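You operate a simulated robot arm through the tools that you are given. There is no shell and no other tool. Be economical: measure what you need, move in short steps, check, and stop when the job is done.

Carry out the task below with a simulated robot arm. There is one attempt and no reset: what you move stays moved.

TASK
Switch the tester power switch on.

It is judged by the outcome, as a careful person would: the job done as asked, and still so three seconds after it is handed in. It fails if anything else is knocked over, pushed out of place, dropped, spilled or broken.

THE ROBOT
A 7-joint arm with a two-finger parallel gripper, fixed in place. Base frame: the origin is at the foot of the arm, x ahead of it, y to its left, z up. Lengths are in mm, angles in degrees, forces in N, time in s.
Its first joint turns from -66.0 to 66.0 degrees. Payload 2.5 kg.
Tool frame: the origin (TCP) lies between the finger pads and is the grasp point; the fingertips stand 23 mm ahead of it; z points along the fingers, y is the line along which they close. The gripper opens to 94 mm. The fingers are 38 mm wide and 10 mm thick; the gripper's body (54 by 96 mm) begins 39 mm behind the TCP.
Orientation is that of the tool frame in the base frame, as a unit quaternion [x, y, z, w]. With the fingers straight down and closing along the base's y, the tool's x points along the base's -x, its y along +y and its z along -z.

THE INTERFACE
- The arm moves only by the tool apply_moves. Its argument "targets" is one flat list of numbers, 7 for each row, row after row: the shift along the base's x, y, z in mm, then the turn, a rotation vector about the base's x, y, z in degrees, then the finger opening in mm, from 0 to 94. In form: [tx, ty, tz, rx, ry, rz, grip, tx, ty, tz, rx, ry, rz, grip, ...]. A call has 1 to 12 rows; each row is the pose to reach, as a shift and turn from the pose commanded when the call began. A row lasts 0.2 s, in which the tool goes at most 50 mm and 8.6 degrees; a call with a longer step from one row to the next is refused whole, and so is a gripper value outside its range. A pose out of reach is approached as far as the arm can. The call stops where the force on the tool passes 40 N (or 10 N more than at its start, if that is more) or the arm is blocked; 0.2 s more then pass. The fingers move at their own pace (about 108 mm/s each) and stop on an object; they squeeze with about 34 N. The grip force told is the motor's: it shows also when the fingers shut on nothing. Time passes only in rows, and 0.2 s behind the last, so rows that repeat a pose let the fingers close. It gives the time, the measured TCP pose, the force on the tool (base axes), the opening and the grip force at its end, in the units of the frame above (readings bear some noise), and new pictures: "views" is both (left out), scene, wrist or none.
- Cameras (640 x 400 px; columns grow to the right, rows downward): "scene" is fixed at [130.6, -415.1, 548.5]; the picture's right is [0.74, -0.68, 0.00], its down [-0.36, -0.39, -0.85] and it looks along [0.57, 0.62, -0.53] (base axes); focal length 335 px, centre (320, 200). "wrist" rides on the gripper at [-39, 0, -44] in the tool frame; the picture's right is [0.00, -1.00, 0.00], its down [0.97, 0.00, -0.24] and it looks along [0.24, 0.00, 0.97] (tool axes); focal length 218 px, centre (320, 200).
- measure_at(camera, pixels): for up to 12 pixels [column, row] of the newest picture of that camera ("zoom" is the newest enlarged one), the place [x, y, z] in the base frame of the surface seen there, good to about 2 mm. No time passes.
- close_up(camera, box): a new picture of the part [left, top, right, bottom] of that camera's present view, enlarged. No time passes.
- hand_in(): hands the job in; it is judged then, once.

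Work in short steps. Measure before you move; look again where a grasp or a placing could have gone wrong, and mend it. You have 60 turns and 120 pictures in all, the two below and enlarged ones among them. Open the gripper and draw the arm clear of the work before you hand the job in, unless the task says otherwise; then end with one line.

The tools are called after "Emit:" as name(argument=value, ...) on one line, values as JSON. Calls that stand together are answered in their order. apply_moves: Moves the arm, as the interface text tells. Its arguments: {"type":"object","properties":{"targets":{"type":"array","items":{"type":"number"}},"views":{"type":"string","enum":["both","scene","wrist","none"]}},"required":["targets"]} The other tools are called the same way: measure_at (camera, pixels) gives the place of the surface under pixels of a picture; close_up (camera, box) takes an enlarged picture of a part of a camera's view; hand_in () hands the job in.

At the start:

```text
time_s: 0.0
eef_pos: [422.2, -41.6, 355.7]
ee_rot: [0.0, 1.0, 0.0, 0.0]
wrist_force: [0.6, -0.7, -0.2]
grip_width: 94.1
finger_force: 0.1
```

scene: 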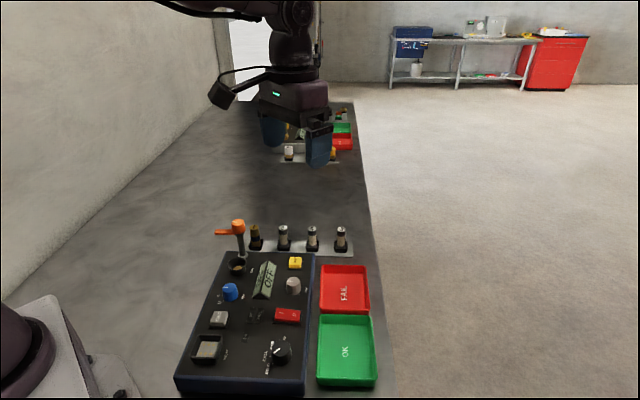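
wrist: 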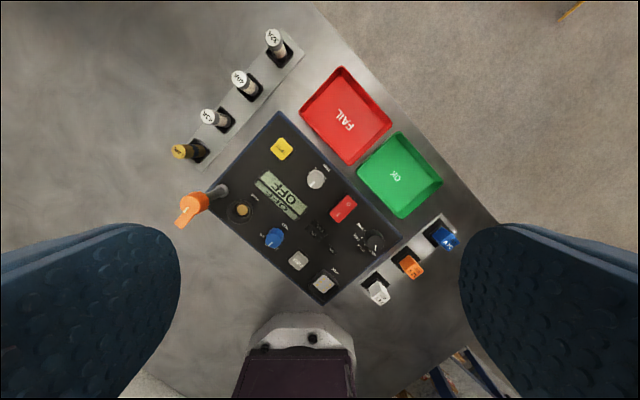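

The panel has several controls, so I'll enlarge it to find the power switch.

Emit:
close_up(camera="wrist", box=[200, 100, 420, 310])

Emit:
close_up(camera="scene", box=[170, 210, 390, 400])

```text
1.90 times, centred on (310, 205) of wrist
```

zoom: 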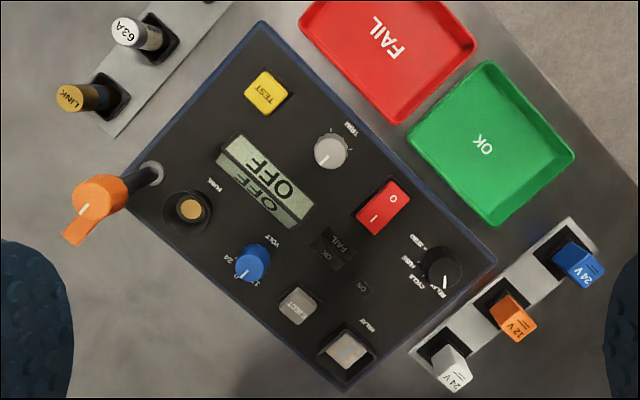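

```text
2.11 times, centred on (280, 305) of scene
```

zoom: 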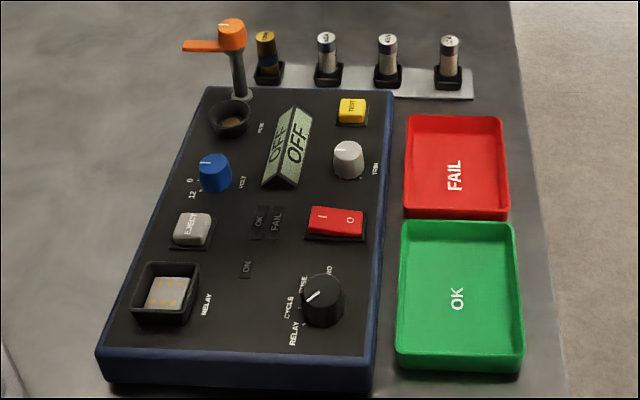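

The red rocker (I/O) is the power switch. I'll enlarge it, then measure.

Emit:
close_up(camera="scene", box=[255, 295, 319, 335])

Emit:
close_up(camera="wrist", box=[311, 188, 375, 228])

Emit:
measure_at(camera="zoom", pixels=[[320, 200], [280, 240], [360, 160], [240, 230], [400, 180], [260, 270], [380, 130], [450, 350]])

```text
10.00 times, centred on (287, 315) of scene
```

zoom: 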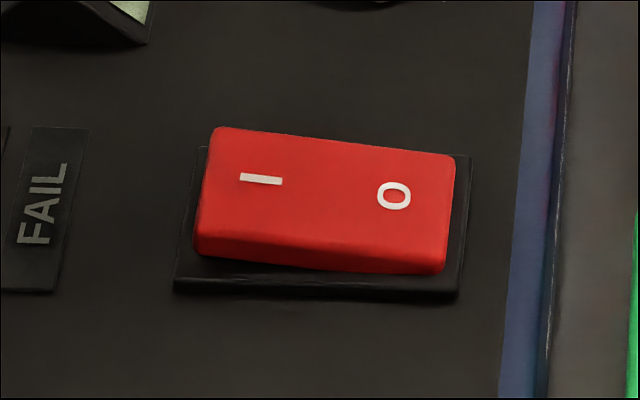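

```text
10.00 times, centred on (343, 208) of wrist
```

zoom: 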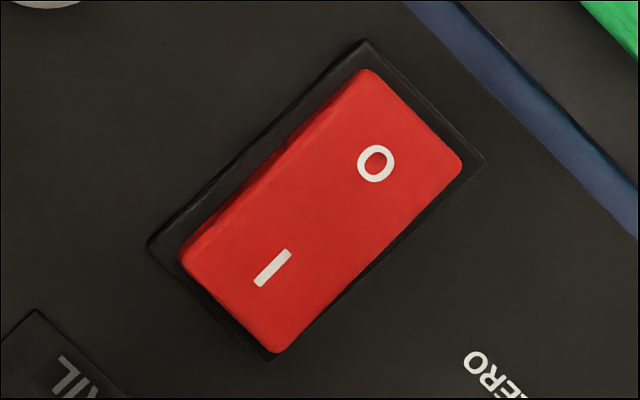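

```text
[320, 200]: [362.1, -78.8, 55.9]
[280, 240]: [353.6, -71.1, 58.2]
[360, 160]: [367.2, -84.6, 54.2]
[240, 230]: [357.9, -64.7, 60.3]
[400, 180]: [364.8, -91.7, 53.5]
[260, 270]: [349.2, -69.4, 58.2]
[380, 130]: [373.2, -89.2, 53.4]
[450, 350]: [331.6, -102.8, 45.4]
```

I is the raised half, at about (353,-69,58). I'll check surface heights around it from both cameras.

Emit:
measure_at(camera="wrist", pixels=[[335, 213], [315, 180], [281, 148], [280, 200], [274, 238], [371, 243], [250, 300], [300, 110], [327, 228], [330, 190], [317, 230], [345, 240]])

Emit:
measure_at(camera="scene", pixels=[[281, 313], [294, 315], [277, 310], [277, 319], [293, 285], [281, 352], [263, 280], [150, 250], [295, 262], [230, 292], [300, 340], [268, 315]])

```text
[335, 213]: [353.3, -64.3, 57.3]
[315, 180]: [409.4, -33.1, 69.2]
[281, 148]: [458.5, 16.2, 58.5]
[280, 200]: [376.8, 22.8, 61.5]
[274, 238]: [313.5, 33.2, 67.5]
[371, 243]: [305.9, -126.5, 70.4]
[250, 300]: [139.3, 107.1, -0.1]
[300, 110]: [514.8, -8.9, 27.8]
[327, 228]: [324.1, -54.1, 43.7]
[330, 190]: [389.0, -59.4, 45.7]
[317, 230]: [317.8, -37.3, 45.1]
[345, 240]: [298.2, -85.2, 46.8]
```

```text
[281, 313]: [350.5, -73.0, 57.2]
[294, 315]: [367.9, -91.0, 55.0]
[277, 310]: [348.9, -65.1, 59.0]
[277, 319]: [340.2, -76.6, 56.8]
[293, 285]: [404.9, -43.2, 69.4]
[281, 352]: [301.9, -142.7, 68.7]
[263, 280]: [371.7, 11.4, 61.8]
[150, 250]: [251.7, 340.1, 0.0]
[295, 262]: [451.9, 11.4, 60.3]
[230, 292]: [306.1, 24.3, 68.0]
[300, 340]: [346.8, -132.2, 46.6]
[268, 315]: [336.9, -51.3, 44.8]
```

Table is z≈0, panel face ≈45, and the I half sits around (350,-70) with top ≈59. I'll close the fingers, turn 45° so their thin side lies along the rocker, and hover above it.

Emit:
apply_moves(targets=[-12, -5, -20, 0, 0, 7.5, 0, -24, -10, -50, 0, 0, 15, 0, -36, -15, -80, 0, 0, 22.5, 0, -48, -20, -110, 0, 0, 30, 0, -60, -25, -140, 0, 0, 37.5, 0, -72, -28, -170, 0, 0, 45, 0, -72, -28, -205, 0, 0, 45, 0, -72, -28, -240, 0, 0, 45, 0, -72, -28, -240, 0, 0, 45, 0])

```text
time_s: 2.0
eef_pos: [350.8, -72.4, 113.9]
ee_rot: [-0.382, 0.924, 0.0, 0.0]
wrist_force: [0.1, -0.2, 0.3]
grip_width: 0.0
finger_force: 34.2
```

scene: 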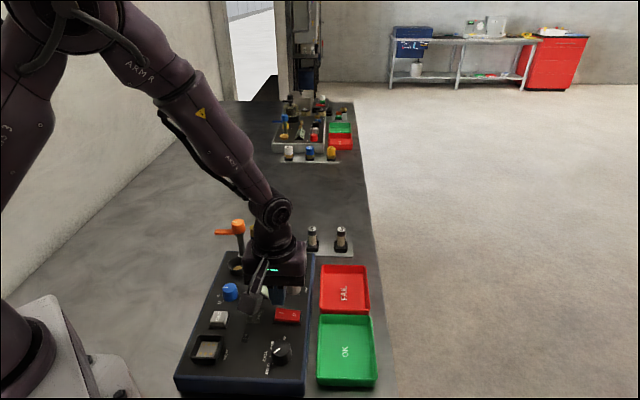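
wrist: 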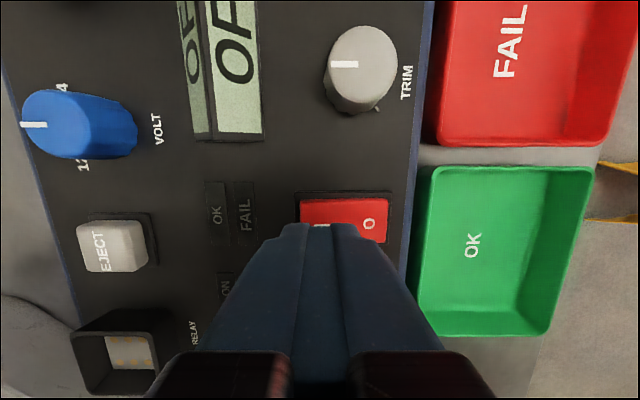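

The tip is about 11 mm from the rocker centre toward I. I'll shift about 4 mm further that way and descend with the tip at z≈62, just short of the rocker.

Emit:
apply_moves(targets=[-2.5, 3, 0, 0, 0, 0, 0, -2.5, 3, -14, 0, 0, 0, 0, -2.5, 3, -27, 0, 0, 0, 0])

Emit:
close_up(camera="scene", box=[223, 265, 335, 335])

```text
time_s: 2.8
eef_pos: [347.5, -66.7, 89.3]
ee_rot: [-0.382, 0.924, 0.0, -0.001]
wrist_force: [0.2, -0.6, 0.4]
grip_width: 0.0
finger_force: 34.1
```

scene: 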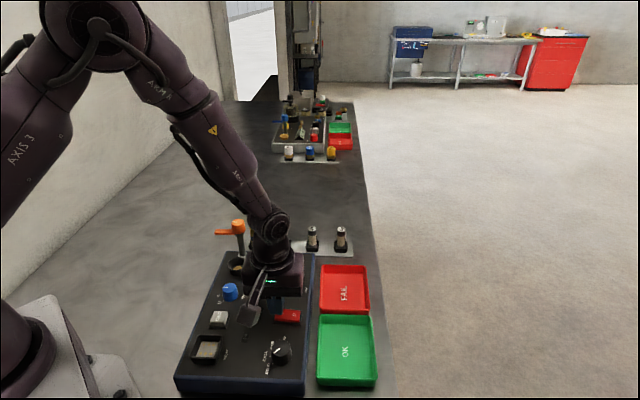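
wrist: 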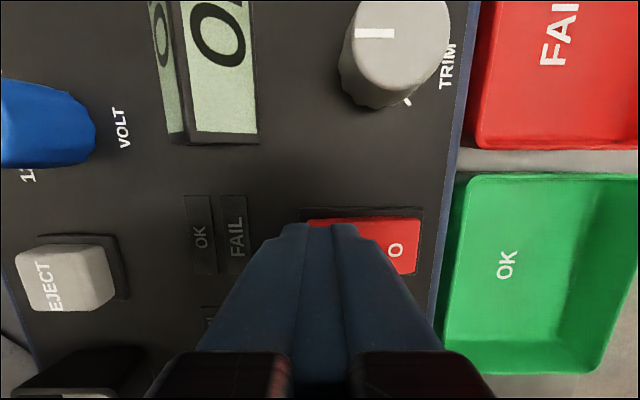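

```text
5.71 times, centred on (279, 300) of scene
```

zoom: 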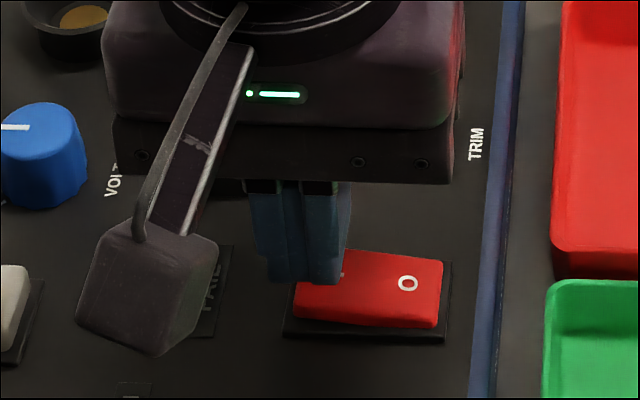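

The tip is over the I end. I'll come back 1.5 mm and press down in small rows, letting the force limit stop me, then look.

Emit:
apply_moves(targets=[1, -1, -3, 0, 0, 0, 0, 1, -1, -6, 0, 0, 0, 0, 1, -1, -8, 0, 0, 0, 0, 1, -1, -10, 0, 0, 0, 0, 1, -1, -12, 0, 0, 0, 0, 1, -1, -13.5, 0, 0, 0, 0])

Emit:
close_up(camera="scene", box=[223, 265, 335, 335])

```text
time_s: 4.1
eef_pos: [348.5, -67.8, 78.2]
ee_rot: [-0.383, 0.924, 0.0, -0.001]
wrist_force: [-3.2, 0.8, 8.0]
grip_width: 0.0
finger_force: 34.4
stopped in row 6: the force on the tool passed its limit (the readings are from after the stop); the commanded pose is now the measured one
```

scene: 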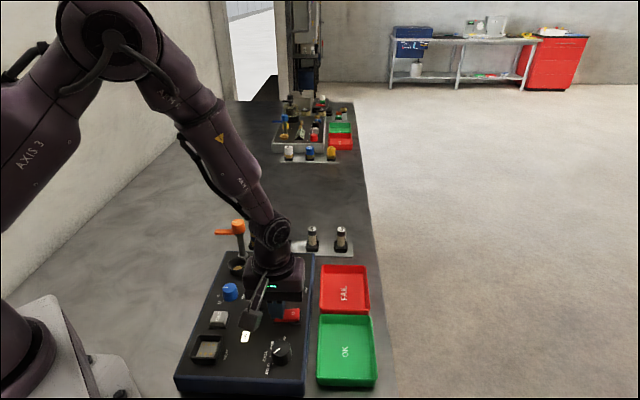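
wrist: 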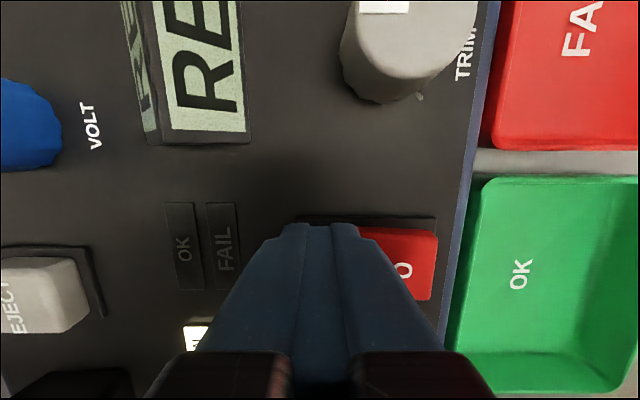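

```text
5.71 times, centred on (279, 300) of scene
```

zoom: 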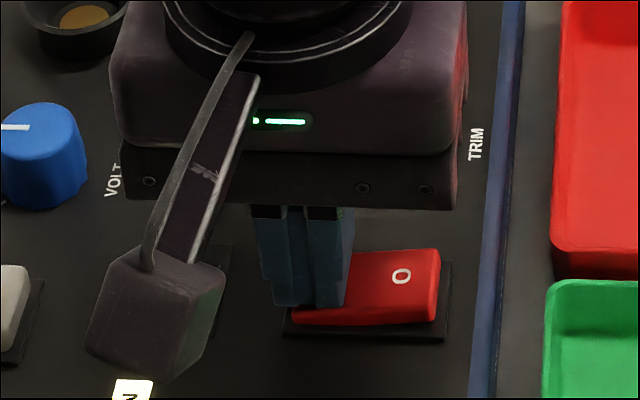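

The rocker flipped: the ON lamp is lit and the display reads "RE…". I'll go straight up, clear of the panel, and open the gripper.

Emit:
apply_moves(targets=[0, 0, 20, 0, 0, 0, 0, 0, 0, 60, 0, 0, 0, 0, 0, 0, 100, 0, 0, 0, 0, 0, 0, 140, 0, 0, 0, 0, 0, 0, 180, 0, 0, 0, 40, 0, 0, 220, 0, 0, 0, 94, 0, 0, 250, 0, 0, 0, 94, 0, 0, 250, 0, 0, 0, 94])

Emit:
close_up(camera="scene", box=[170, 210, 390, 400])

```text
time_s: 5.9
eef_pos: [348.0, -69.8, 326.4]
ee_rot: [-0.383, 0.924, 0.001, -0.001]
wrist_force: [0.0, 0.6, 0.2]
grip_width: 93.9
finger_force: 0.0
```

scene: 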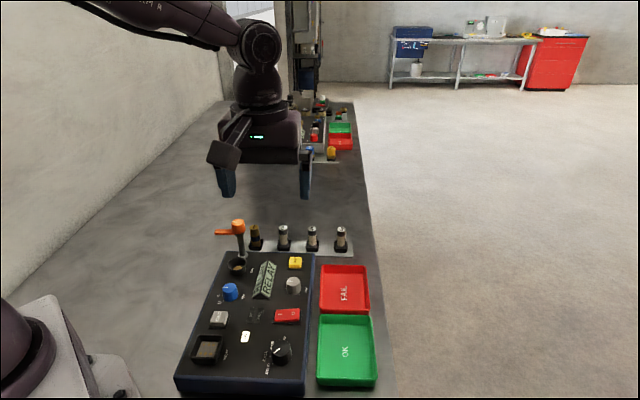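
wrist: 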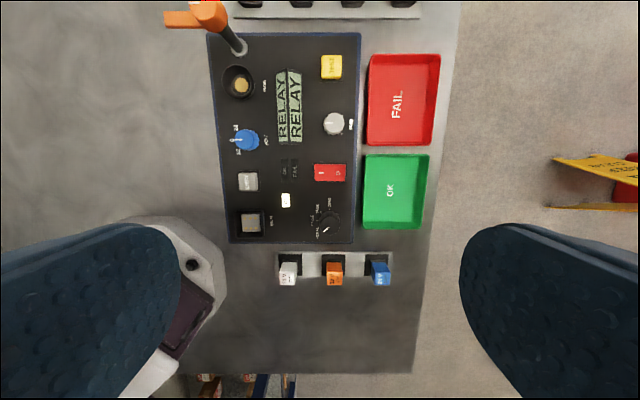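

```text
2.11 times, centred on (280, 305) of scene
```

zoom: 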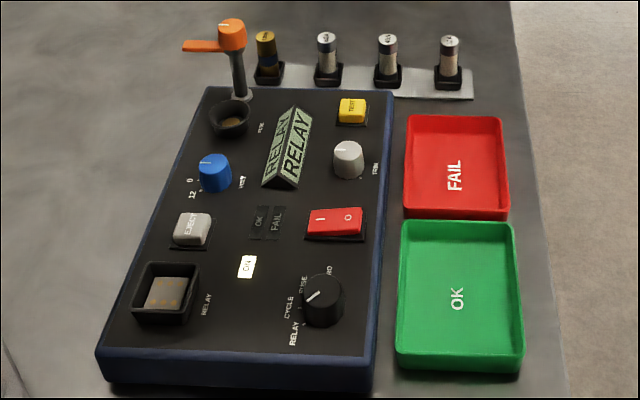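

The ON lamp stays lit, the display shows RELAY, nothing else has moved, and the arm is clear. I'll hand in.

Emit:
hand_in()

```text
The job is handed in.
```

The tester power switch is on: the red rocker is pressed to I, the ON lamp is lit, the display reads RELAY, and nothing else was moved.
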